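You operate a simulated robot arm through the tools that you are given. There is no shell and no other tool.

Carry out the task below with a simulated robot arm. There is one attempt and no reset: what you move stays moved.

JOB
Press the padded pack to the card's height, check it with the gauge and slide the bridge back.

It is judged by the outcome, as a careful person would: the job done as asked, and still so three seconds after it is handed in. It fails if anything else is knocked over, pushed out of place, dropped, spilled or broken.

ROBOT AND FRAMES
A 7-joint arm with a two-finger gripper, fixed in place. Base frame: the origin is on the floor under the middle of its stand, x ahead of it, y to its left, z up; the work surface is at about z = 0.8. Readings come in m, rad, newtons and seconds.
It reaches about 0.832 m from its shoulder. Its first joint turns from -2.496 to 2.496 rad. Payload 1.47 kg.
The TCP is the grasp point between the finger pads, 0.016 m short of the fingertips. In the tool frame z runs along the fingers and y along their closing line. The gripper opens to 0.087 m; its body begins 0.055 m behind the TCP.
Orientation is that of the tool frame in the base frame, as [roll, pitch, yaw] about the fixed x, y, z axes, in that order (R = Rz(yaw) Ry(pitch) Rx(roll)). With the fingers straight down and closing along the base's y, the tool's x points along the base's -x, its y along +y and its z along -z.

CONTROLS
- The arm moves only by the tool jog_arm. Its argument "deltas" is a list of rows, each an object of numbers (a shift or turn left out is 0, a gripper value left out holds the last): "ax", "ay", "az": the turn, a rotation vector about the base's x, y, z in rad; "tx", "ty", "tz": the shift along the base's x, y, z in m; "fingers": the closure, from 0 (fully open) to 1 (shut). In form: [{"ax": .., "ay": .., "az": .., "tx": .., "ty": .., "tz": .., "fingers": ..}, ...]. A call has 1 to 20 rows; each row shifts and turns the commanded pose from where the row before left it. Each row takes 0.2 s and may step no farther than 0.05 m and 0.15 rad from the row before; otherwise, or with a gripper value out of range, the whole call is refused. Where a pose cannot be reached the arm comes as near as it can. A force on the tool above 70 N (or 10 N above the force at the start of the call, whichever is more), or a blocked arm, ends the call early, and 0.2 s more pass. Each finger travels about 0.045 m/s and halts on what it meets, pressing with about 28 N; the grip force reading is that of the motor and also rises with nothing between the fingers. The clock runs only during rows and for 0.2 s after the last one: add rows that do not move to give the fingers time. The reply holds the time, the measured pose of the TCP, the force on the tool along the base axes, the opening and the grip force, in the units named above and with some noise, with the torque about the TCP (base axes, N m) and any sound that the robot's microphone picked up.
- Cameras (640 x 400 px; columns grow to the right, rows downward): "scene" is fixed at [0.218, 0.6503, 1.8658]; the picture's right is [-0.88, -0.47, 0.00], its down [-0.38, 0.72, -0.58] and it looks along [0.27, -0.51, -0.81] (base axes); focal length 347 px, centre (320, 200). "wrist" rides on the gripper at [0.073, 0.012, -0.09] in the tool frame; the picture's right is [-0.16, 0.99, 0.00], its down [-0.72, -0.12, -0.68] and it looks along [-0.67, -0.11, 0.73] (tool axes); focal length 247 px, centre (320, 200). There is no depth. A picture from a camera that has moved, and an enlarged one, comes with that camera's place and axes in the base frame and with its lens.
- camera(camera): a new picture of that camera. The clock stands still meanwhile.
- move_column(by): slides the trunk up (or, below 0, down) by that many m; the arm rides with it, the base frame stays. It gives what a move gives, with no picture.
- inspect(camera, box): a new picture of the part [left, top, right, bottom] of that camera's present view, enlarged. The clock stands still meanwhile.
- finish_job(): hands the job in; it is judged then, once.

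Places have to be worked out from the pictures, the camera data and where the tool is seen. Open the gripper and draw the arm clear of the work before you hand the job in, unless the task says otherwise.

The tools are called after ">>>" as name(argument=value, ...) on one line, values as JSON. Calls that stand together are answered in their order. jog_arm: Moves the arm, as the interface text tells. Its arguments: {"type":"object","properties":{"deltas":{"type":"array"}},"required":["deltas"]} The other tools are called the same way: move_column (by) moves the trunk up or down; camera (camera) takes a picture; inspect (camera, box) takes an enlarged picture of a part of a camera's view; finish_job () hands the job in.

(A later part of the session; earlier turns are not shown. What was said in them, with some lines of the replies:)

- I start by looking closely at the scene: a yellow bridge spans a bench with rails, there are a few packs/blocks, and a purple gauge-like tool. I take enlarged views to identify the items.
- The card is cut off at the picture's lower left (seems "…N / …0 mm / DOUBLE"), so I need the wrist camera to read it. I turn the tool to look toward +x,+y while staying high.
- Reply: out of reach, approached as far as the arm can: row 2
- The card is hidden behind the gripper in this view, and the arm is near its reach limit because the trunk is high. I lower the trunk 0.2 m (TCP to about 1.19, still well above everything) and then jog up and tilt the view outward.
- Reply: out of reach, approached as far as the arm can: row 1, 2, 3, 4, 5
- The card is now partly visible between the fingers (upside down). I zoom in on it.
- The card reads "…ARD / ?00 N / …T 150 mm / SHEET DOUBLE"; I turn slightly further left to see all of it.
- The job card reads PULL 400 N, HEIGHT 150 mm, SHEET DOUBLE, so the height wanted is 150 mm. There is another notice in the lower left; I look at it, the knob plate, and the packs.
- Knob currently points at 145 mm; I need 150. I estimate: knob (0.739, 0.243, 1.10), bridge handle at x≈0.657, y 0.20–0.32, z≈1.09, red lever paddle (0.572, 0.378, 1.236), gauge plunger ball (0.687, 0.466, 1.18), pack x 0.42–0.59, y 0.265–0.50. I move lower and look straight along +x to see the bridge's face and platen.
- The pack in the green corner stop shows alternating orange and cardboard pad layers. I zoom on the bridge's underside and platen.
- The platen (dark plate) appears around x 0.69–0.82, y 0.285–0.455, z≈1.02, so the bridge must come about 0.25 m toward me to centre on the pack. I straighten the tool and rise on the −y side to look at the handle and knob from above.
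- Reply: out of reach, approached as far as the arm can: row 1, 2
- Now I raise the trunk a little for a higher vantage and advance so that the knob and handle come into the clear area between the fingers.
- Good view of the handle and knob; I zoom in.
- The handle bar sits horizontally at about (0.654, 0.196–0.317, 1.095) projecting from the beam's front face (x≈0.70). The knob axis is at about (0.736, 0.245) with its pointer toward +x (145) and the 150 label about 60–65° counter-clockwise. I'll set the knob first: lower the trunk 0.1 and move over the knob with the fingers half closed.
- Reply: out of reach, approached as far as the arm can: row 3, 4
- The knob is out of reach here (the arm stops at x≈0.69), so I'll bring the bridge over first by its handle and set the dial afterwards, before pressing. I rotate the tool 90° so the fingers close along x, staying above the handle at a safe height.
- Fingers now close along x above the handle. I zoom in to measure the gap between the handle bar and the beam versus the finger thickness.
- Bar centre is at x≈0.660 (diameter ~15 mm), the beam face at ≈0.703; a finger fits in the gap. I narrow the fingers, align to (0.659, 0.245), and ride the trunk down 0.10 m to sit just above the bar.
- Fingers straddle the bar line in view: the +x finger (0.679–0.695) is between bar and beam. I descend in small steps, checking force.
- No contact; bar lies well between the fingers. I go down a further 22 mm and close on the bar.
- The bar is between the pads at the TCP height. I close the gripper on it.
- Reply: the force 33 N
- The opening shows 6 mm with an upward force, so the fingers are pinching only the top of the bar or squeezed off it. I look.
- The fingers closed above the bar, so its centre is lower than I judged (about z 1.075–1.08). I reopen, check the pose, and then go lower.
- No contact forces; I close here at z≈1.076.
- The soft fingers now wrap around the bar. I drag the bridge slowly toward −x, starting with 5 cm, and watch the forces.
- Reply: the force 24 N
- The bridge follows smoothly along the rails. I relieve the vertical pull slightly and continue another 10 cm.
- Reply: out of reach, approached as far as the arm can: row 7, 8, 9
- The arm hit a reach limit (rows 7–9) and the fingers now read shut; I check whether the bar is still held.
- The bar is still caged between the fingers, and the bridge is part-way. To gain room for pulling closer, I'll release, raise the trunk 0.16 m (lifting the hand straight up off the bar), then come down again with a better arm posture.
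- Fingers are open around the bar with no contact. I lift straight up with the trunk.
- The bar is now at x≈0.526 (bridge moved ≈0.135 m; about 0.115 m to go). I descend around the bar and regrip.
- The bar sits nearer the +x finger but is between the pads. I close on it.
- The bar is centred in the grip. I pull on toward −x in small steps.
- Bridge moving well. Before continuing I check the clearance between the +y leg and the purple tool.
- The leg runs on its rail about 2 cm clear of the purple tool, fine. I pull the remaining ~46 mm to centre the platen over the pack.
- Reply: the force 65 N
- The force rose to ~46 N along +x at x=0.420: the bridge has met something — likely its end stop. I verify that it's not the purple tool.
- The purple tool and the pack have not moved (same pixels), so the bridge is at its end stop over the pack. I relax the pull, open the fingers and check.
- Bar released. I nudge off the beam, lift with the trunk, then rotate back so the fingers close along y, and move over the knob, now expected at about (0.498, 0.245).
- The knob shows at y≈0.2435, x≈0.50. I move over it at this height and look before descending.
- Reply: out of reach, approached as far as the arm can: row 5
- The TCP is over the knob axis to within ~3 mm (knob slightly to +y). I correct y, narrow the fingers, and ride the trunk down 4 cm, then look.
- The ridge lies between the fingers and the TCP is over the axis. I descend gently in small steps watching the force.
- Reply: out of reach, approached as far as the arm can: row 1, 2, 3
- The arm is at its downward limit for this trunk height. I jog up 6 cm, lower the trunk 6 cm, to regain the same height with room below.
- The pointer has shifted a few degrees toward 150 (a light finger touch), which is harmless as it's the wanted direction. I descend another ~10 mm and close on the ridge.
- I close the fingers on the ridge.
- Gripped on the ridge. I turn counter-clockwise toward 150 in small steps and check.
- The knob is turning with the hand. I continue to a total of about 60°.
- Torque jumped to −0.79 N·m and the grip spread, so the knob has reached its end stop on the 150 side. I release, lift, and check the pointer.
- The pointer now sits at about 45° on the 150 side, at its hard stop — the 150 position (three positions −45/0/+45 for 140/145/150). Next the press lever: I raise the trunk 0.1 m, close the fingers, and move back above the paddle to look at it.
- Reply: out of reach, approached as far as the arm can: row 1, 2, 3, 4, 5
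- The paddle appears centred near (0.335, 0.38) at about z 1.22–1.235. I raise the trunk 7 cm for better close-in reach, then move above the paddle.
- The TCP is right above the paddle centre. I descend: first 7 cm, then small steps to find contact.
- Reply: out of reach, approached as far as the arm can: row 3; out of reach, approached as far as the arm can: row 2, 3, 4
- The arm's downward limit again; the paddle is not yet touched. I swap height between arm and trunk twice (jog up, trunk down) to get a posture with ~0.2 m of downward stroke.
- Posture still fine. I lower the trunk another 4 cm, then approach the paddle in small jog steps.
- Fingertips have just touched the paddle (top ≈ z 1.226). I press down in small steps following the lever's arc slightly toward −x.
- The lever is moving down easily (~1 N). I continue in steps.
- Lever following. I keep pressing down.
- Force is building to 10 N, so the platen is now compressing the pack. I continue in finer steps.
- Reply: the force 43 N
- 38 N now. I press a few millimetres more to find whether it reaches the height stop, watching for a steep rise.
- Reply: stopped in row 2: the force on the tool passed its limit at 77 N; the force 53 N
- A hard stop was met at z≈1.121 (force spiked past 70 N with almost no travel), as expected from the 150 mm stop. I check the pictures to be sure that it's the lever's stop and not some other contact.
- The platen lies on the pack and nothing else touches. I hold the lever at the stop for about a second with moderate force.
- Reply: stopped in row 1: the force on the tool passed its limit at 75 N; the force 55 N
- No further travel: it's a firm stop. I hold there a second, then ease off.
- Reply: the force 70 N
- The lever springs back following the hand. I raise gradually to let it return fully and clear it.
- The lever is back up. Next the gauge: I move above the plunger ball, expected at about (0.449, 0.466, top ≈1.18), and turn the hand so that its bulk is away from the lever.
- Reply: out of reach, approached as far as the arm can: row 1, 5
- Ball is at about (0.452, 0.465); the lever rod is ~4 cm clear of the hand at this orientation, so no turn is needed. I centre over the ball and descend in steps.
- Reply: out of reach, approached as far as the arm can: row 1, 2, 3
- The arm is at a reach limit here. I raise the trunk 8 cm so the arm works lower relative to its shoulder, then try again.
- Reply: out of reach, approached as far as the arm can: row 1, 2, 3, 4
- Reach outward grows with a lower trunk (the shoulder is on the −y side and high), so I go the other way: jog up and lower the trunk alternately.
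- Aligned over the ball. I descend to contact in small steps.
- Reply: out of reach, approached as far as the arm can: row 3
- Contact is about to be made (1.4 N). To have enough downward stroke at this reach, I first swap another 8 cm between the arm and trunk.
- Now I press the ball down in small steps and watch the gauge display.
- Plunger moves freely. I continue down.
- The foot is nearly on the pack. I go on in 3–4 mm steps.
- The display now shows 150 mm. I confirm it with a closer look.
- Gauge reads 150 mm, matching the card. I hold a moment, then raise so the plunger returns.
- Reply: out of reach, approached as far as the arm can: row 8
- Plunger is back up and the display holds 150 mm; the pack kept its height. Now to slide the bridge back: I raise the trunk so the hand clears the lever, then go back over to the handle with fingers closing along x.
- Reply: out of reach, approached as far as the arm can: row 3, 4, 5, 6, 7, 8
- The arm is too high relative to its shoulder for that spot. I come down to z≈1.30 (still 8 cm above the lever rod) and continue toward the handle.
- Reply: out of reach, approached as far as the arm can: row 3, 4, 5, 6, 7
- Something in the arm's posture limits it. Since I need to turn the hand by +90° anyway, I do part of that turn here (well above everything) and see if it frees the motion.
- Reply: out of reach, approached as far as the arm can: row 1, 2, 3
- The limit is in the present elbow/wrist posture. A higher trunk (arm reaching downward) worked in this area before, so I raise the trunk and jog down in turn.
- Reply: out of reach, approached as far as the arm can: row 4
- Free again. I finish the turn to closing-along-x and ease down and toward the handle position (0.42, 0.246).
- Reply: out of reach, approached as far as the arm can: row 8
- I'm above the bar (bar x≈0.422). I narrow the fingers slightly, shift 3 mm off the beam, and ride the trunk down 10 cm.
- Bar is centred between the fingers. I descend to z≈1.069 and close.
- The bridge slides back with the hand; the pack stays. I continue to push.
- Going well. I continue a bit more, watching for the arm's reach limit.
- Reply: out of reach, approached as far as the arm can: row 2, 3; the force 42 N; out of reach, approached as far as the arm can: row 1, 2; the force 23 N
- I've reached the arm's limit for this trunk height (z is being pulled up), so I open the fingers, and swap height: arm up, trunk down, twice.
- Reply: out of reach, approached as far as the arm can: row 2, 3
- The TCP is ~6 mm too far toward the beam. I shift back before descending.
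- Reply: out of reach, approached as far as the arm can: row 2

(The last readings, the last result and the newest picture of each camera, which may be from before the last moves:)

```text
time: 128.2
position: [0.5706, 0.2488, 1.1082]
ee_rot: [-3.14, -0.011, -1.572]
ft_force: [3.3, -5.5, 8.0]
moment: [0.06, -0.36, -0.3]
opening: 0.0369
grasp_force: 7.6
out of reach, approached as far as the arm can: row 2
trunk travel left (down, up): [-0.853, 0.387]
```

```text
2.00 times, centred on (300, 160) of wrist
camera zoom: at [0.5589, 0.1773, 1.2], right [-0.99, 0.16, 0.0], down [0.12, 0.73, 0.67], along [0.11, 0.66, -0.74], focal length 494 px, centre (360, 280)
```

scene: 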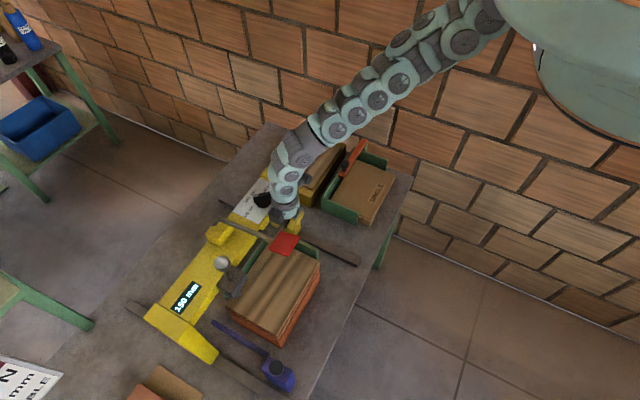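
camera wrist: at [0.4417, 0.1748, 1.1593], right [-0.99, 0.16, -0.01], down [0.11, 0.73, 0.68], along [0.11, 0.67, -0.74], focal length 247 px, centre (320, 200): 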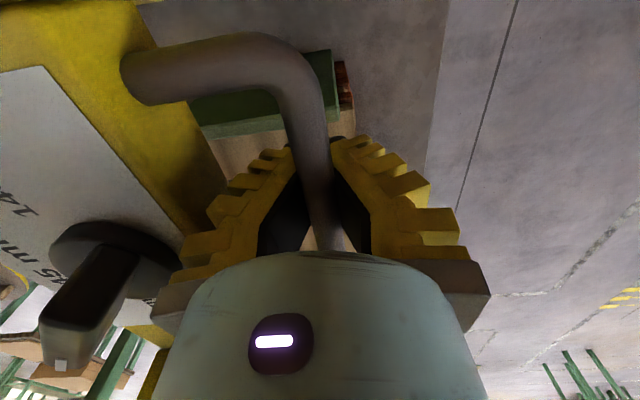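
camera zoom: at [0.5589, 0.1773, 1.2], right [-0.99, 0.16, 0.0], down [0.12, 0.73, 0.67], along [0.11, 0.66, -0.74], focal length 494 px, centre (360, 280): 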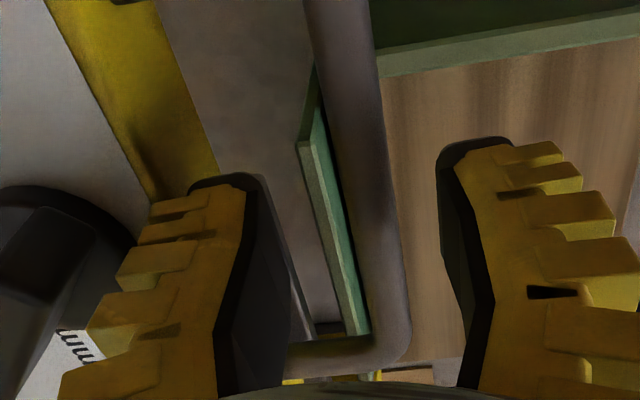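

There's a small contact force (≈10 N with moment). I look at the scene before going further.

>>> camera(camera="scene")

>>> inspect(camera="scene", box=[200, 120, 340, 260])

>>> camera(camera="wrist")

```text
taken
```

scene: 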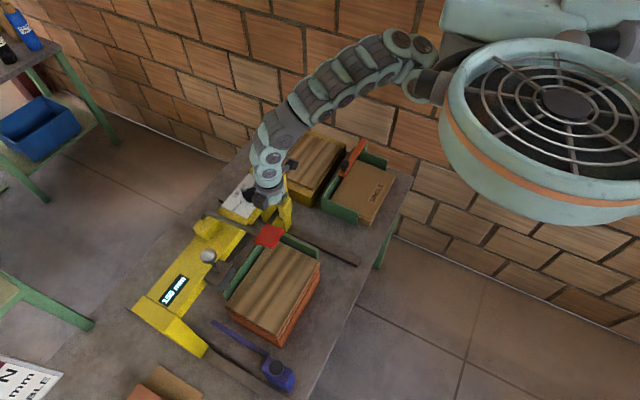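

```text
2.86 times, centred on (270, 190) of scene
camera zoom: at [0.218, 0.6503, 1.8658], right [-0.88, -0.47, 0.0], down [-0.38, 0.72, -0.58], along [0.27, -0.51, -0.81], focal length 991 px, centre (463, 229)
```

zoom: 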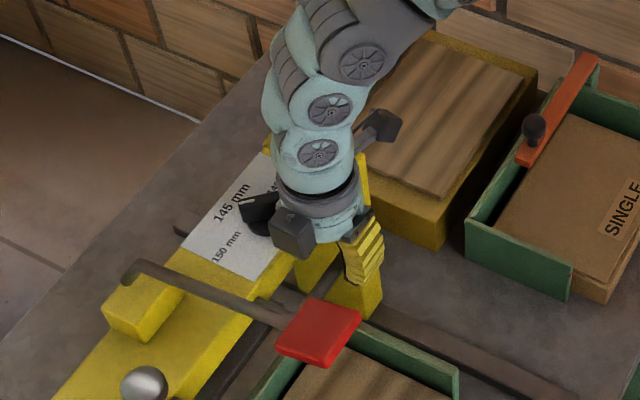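

```text
taken
camera wrist: at [0.5589, 0.1773, 1.2], right [-0.99, 0.16, 0.0], down [0.12, 0.73, 0.67], along [0.11, 0.66, -0.74], focal length 247 px, centre (320, 200)
```

wrist: 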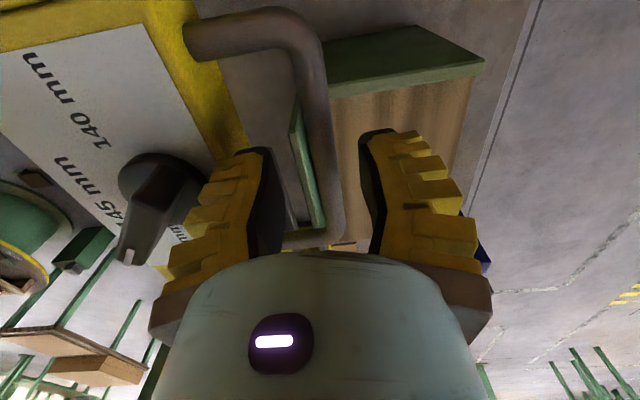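

The force and moment point to the +x finger's outer edge brushing the knob rim. I don't need that finger behind the bar for pushing, so I lift off, back up, close the fingers, and will push the bar from its −x side instead.

>>> move_column(by=0.06)

>>> jog_arm(deltas=[{"tz": 0.01}, {"tx": -0.015}, {"tx": -0.015}, {"tx": -0.01, "fingers": 1.0}, {}, {}])

>>> inspect(camera="wrist", box=[60, 0, 420, 260])

```text
time: 129.2
position: [0.5685, 0.2511, 1.1672]
ee_rot: [3.14, -0.01, -1.571]
ft_force: [-0.2, 0.2, 0.3]
moment: [0.04, -0.03, 0.0]
opening: 0.0358
grasp_force: 4.4
trunk travel left (down, up): [-0.913, 0.327]
```

```text
time: 130.6
position: [0.5514, 0.2673, 1.1612]
ee_rot: [3.14, -0.014, -1.574]
ft_force: [0.7, 0.7, -0.1]
moment: [0.01, -0.05, 0.0]
opening: 0.0003
grasp_force: 26.5
out of reach, approached as far as the arm can: row 1, 2, 3, 4
trunk travel left (down, up): [-0.913, 0.327]
```

```text
1.54 times, centred on (240, 130) of wrist
camera zoom: at [0.5386, 0.1952, 1.2539], right [-0.99, 0.16, 0.0], down [0.12, 0.73, 0.67], along [0.11, 0.66, -0.74], focal length 380 px, centre (443, 308)
```

zoom: 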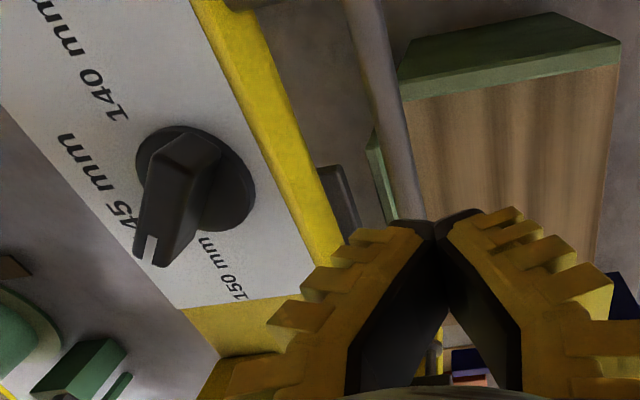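

The near-limit eases as the hand goes lower, so I descend to z≈1.125 (tips still above the bar) and then back off in −x.

>>> jog_arm(deltas=[{"tz": -0.02}, {"tz": -0.015}, {"tx": -0.01, "ty": -0.006}, {"tx": -0.01, "ty": -0.007}, {"ty": -0.006}, {}])

>>> inspect(camera="wrist", box=[60, 0, 420, 260])

```text
time: 132.0
position: [0.5313, 0.2493, 1.125]
ee_rot: [-3.141, -0.012, -1.573]
ft_force: [0.8, -0.3, -0.6]
moment: [-0.04, -0.02, 0.01]
opening: 0.0
grasp_force: 27.7
trunk travel left (down, up): [-0.913, 0.327]
```

```text
1.54 times, centred on (240, 130) of wrist
camera zoom: at [0.5186, 0.1767, 1.218], right [-0.99, 0.16, 0.0], down [0.12, 0.73, 0.67], along [0.11, 0.66, -0.74], focal length 380 px, centre (443, 308)
```

zoom: 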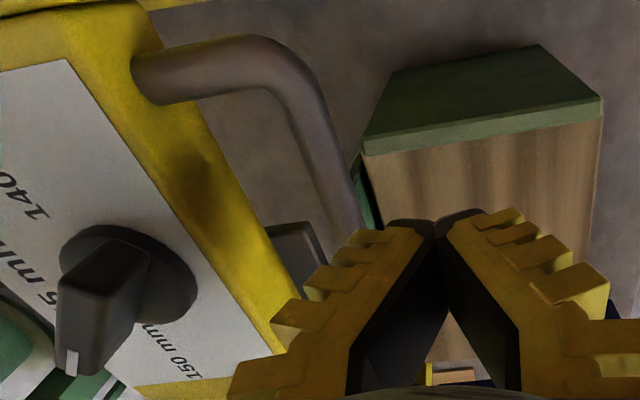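

I back off a further 8 mm, descend to bar level, and begin pushing the bar in +x.

>>> jog_arm(deltas=[{"tx": -0.008}, {"tz": -0.015}, {"tz": -0.015}, {"tz": -0.012}, {}])

>>> inspect(camera="wrist", box=[60, 0, 420, 260])

```text
time: 133.2
position: [0.5255, 0.2511, 1.0807]
ee_rot: [3.141, -0.01, -1.573]
ft_force: [0.3, 0.2, 0.0]
moment: [-0.02, 0.0, 0.03]
opening: 0.0002
grasp_force: 28.5
out of reach, approached as far as the arm can: row 1
trunk travel left (down, up): [-0.913, 0.327]
```

```text
1.54 times, centred on (240, 130) of wrist
camera zoom: at [0.5124, 0.1783, 1.1735], right [-0.99, 0.16, 0.0], down [0.12, 0.73, 0.67], along [0.11, 0.66, -0.74], focal length 380 px, centre (443, 308)
```

zoom: 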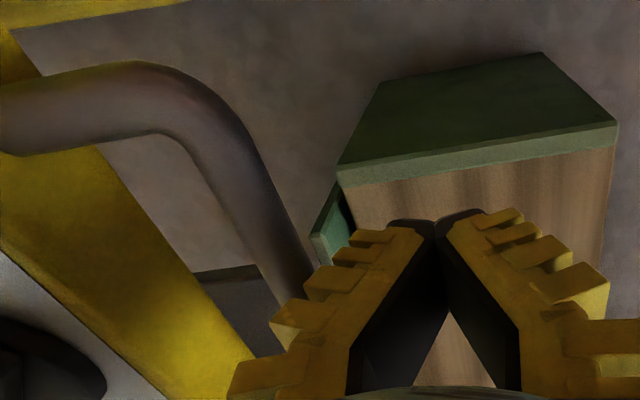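

In position with the bar just ahead of the fingers. I push in +x.

>>> jog_arm(deltas=[{"tx": 0.01}, {"tx": 0.01}, {"tx": 0.01}, {"tx": 0.01}, {"tx": 0.01}, {}])

>>> inspect(camera="wrist", box=[60, 0, 420, 260])

>>> camera(camera="scene")

```text
time: 134.6
position: [0.5745, 0.2511, 1.0817]
ee_rot: [3.14, -0.011, -1.573]
ft_force: [-0.7, 0.3, 1.3]
moment: [0.0, -0.02, 0.04]
opening: 0.0
grasp_force: 28.0
trunk travel left (down, up): [-0.913, 0.327]
```

```text
1.54 times, centred on (240, 130) of wrist
camera zoom: at [0.5626, 0.1779, 1.1734], right [-0.99, 0.16, 0.0], down [0.12, 0.73, 0.67], along [0.11, 0.66, -0.74], focal length 380 px, centre (443, 308)
```

zoom: 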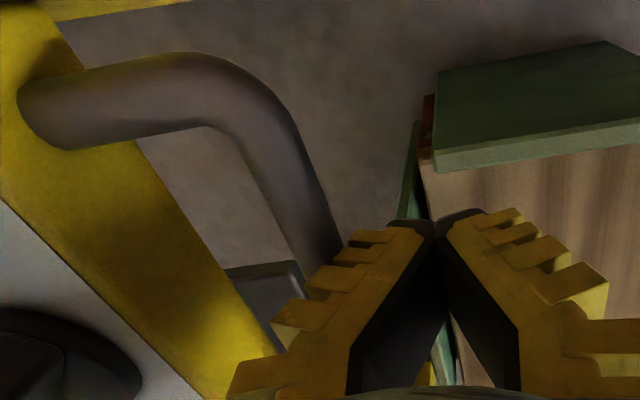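

```text
taken
```

scene: 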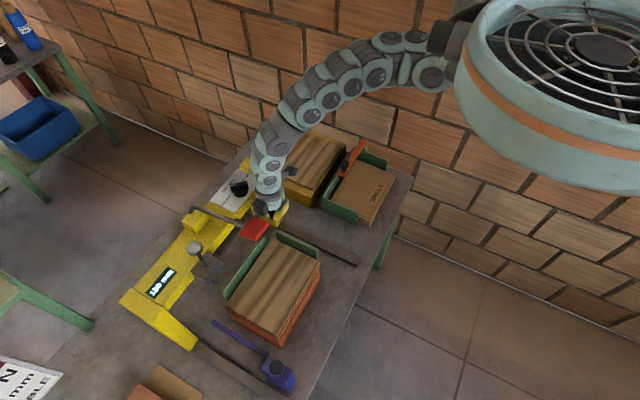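

Pushing works with little force (bar now ≈0.608). About 5 cm remains to the starting place.

>>> jog_arm(deltas=[{"tx": 0.01}, {"tx": 0.01}, {"tx": 0.01}, {"tx": 0.008}, {}])

>>> camera(camera="scene")

```text
time: 135.8
position: [0.6126, 0.2492, 1.0821]
ee_rot: [-3.14, -0.011, -1.573]
ft_force: [0.2, -0.1, -0.6]
moment: [0.01, -0.02, 0.02]
opening: 0.0
grasp_force: 27.3
trunk travel left (down, up): [-0.913, 0.327]
```

```text
taken
```

scene: 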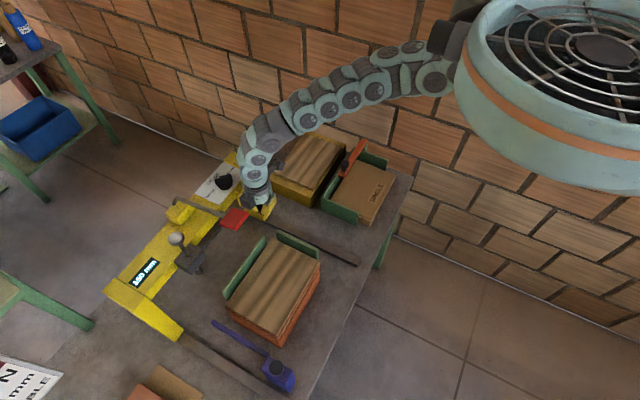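

The bridge's features are now at about their starting pixels. I compare with the same zoomed view as at the start.

>>> inspect(camera="scene", box=[100, 130, 280, 340])

>>> inspect(camera="wrist", box=[60, 0, 420, 260])

```text
1.90 times, centred on (190, 235) of scene
camera zoom: at [0.218, 0.6503, 1.8658], right [-0.88, -0.47, 0.0], down [-0.38, 0.72, -0.58], along [0.27, -0.51, -0.81], focal length 661 px, centre (568, 133)
```

zoom: 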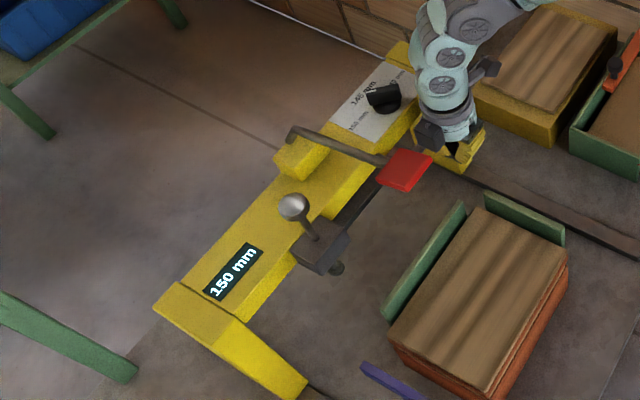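

```text
1.54 times, centred on (240, 130) of wrist
camera zoom: at [0.6007, 0.1779, 1.1744], right [-0.99, 0.16, 0.0], down [0.12, 0.73, 0.67], along [0.11, 0.66, -0.74], focal length 380 px, centre (443, 308)
```

zoom: 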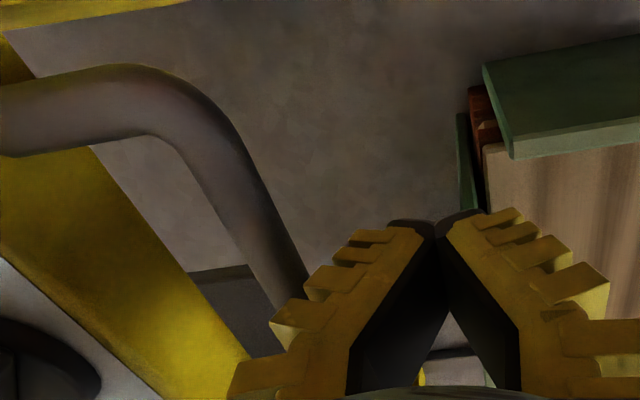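

The bridge is exactly back at its starting position (all features at identical pixels), the gauge still shows 150 mm, and the pack is in place. I back off from the bar, lift clear with the trunk and retract to −y.

>>> jog_arm(deltas=[{"tx": -0.008}, {"tx": -0.007}, {}])

>>> move_column(by=0.22)

>>> jog_arm(deltas=[{"ty": -0.03, "fingers": 0.0}, {"ty": -0.03, "tx": -0.01}, {"ty": -0.03, "tx": -0.02}, {"ty": -0.03, "tx": -0.02}, {"ty": -0.02, "tx": -0.02}, {}])

>>> camera(camera="scene")

>>> camera(camera="wrist")

```text
time: 136.6
position: [0.5978, 0.2503, 1.0825]
ee_rot: [3.141, -0.011, -1.572]
ft_force: [-0.6, 0.2, -0.3]
moment: [0.01, -0.03, 0.02]
opening: 0.0
grasp_force: 27.8
trunk travel left (down, up): [-0.913, 0.327]
```

```text
time: 139.0
position: [0.5979, 0.2496, 1.3026]
ee_rot: [-3.14, -0.012, -1.572]
ft_force: [-0.3, -0.2, -0.5]
moment: [-0.01, 0.0, 0.0]
opening: 0.0001
grasp_force: 28.0
trunk travel left (down, up): [-1.133, 0.107]
```

```text
time: 140.4
position: [0.569, 0.1434, 1.3034]
ee_rot: [-3.141, -0.011, -1.573]
ft_force: [-0.3, -0.7, -0.7]
moment: [-0.01, -0.01, 0.02]
opening: 0.0872
grasp_force: 0.1
out of reach, approached as far as the arm can: row 4, 5
trunk travel left (down, up): [-1.133, 0.107]
```

```text
taken
```

scene: 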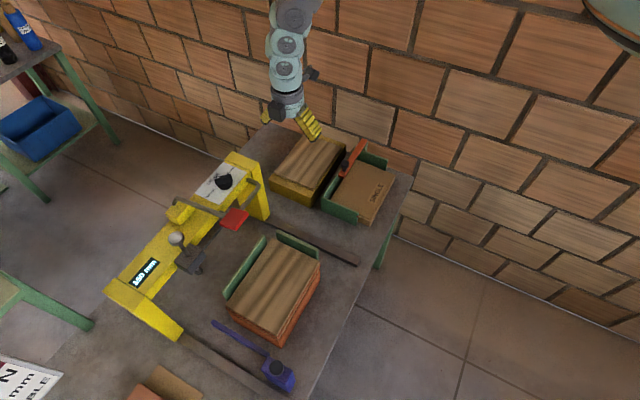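

```text
taken
camera wrist: at [0.5561, 0.0714, 1.3951], right [-0.99, 0.16, 0.0], down [0.12, 0.73, 0.67], along [0.11, 0.66, -0.74], focal length 247 px, centre (320, 200)
```

wrist: 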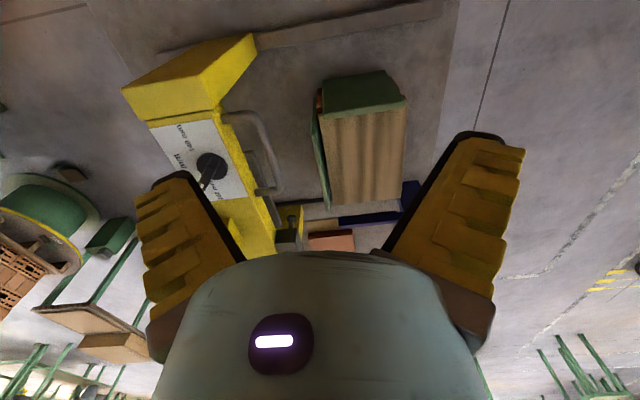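

The hand is open and clear. I make one last check of the bridge, knob, pack and surrounding items.

>>> inspect(camera="scene", box=[100, 130, 280, 340])

>>> inspect(camera="scene", box=[180, 220, 360, 400])

>>> inspect(camera="scene", box=[190, 150, 270, 220])

```text
1.90 times, centred on (190, 235) of scene
camera zoom: at [0.218, 0.6503, 1.8658], right [-0.88, -0.47, 0.0], down [-0.38, 0.72, -0.58], along [0.27, -0.51, -0.81], focal length 661 px, centre (568, 133)
```

zoom: 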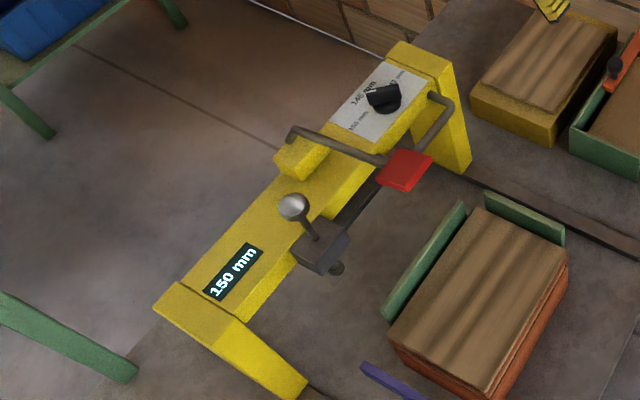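

```text
2.22 times, centred on (270, 310) of scene
camera zoom: at [0.218, 0.6503, 1.8658], right [-0.88, -0.47, 0.0], down [-0.38, 0.72, -0.58], along [0.27, -0.51, -0.81], focal length 771 px, centre (431, -44)
```

zoom: 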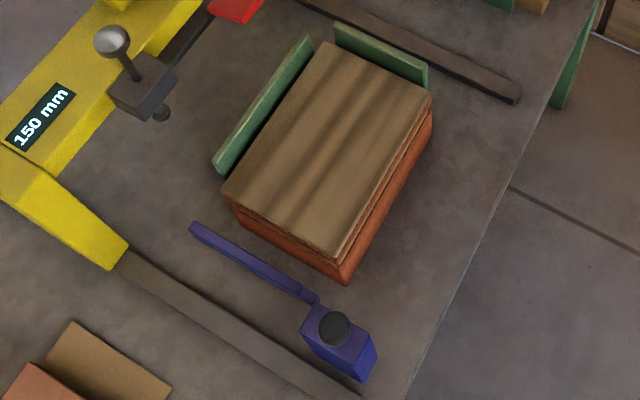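

```text
5.71 times, centred on (230, 185) of scene
camera zoom: at [0.218, 0.6503, 1.8658], right [-0.88, -0.47, 0.0], down [-0.38, 0.72, -0.58], along [0.27, -0.51, -0.81], focal length 1982 px, centre (834, 286)
```

zoom: 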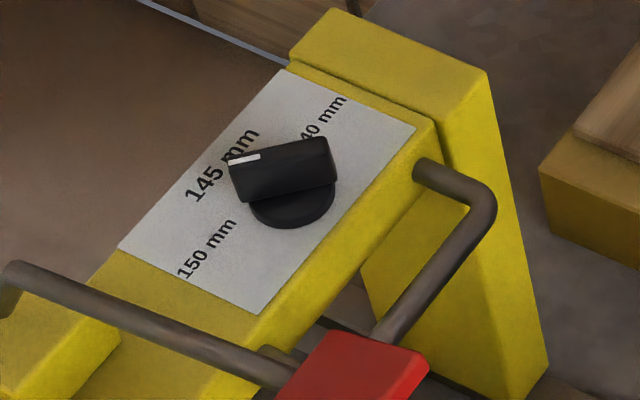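

Everything is in order: gauge shows 150 mm, the dial is on 150, the bridge is home, the pack, purple tool and other stacks are where they were. I raise the arm a bit more to be well clear and hand in.

>>> move_column(by=0.09)

>>> finish_job()

```text
time: 141.6
position: [0.5673, 0.144, 1.393]
ee_rot: [3.141, -0.01, -1.573]
ft_force: [0.5, 0.8, 0.0]
moment: [0.01, -0.02, 0.01]
opening: 0.0871
grasp_force: 0.1
trunk travel left (down, up): [-1.223, 0.017]
```

```text
The job is handed in.
```

The padded pack is pressed to 150 mm, the height on the card, and the job is handed in.

- **Height setting:** the dial was on 145 mm. I turned it to its stop on the 150 mm side before pressing.
- **Pressing:** I pulled the bridge to its end stop over the pack and pushed the lever down until it met a firm stop. Then I let the lever return.
- **Check:** the gauge foot touched the pack and the display read 150 mm. It still showed 150 mm at the end.
- **Bridge:** I slid it back, and it now sits where it started, judged by comparing pictures from the start and end.

In the last pictures the pack, the purple tool and the other stacks are all where they were. The gripper is open and the arm is clear of the work.

While I was sliding the bridge back, a finger brushed the dial's edge with about 10 N. The dial did not move from its 150 mm setting.
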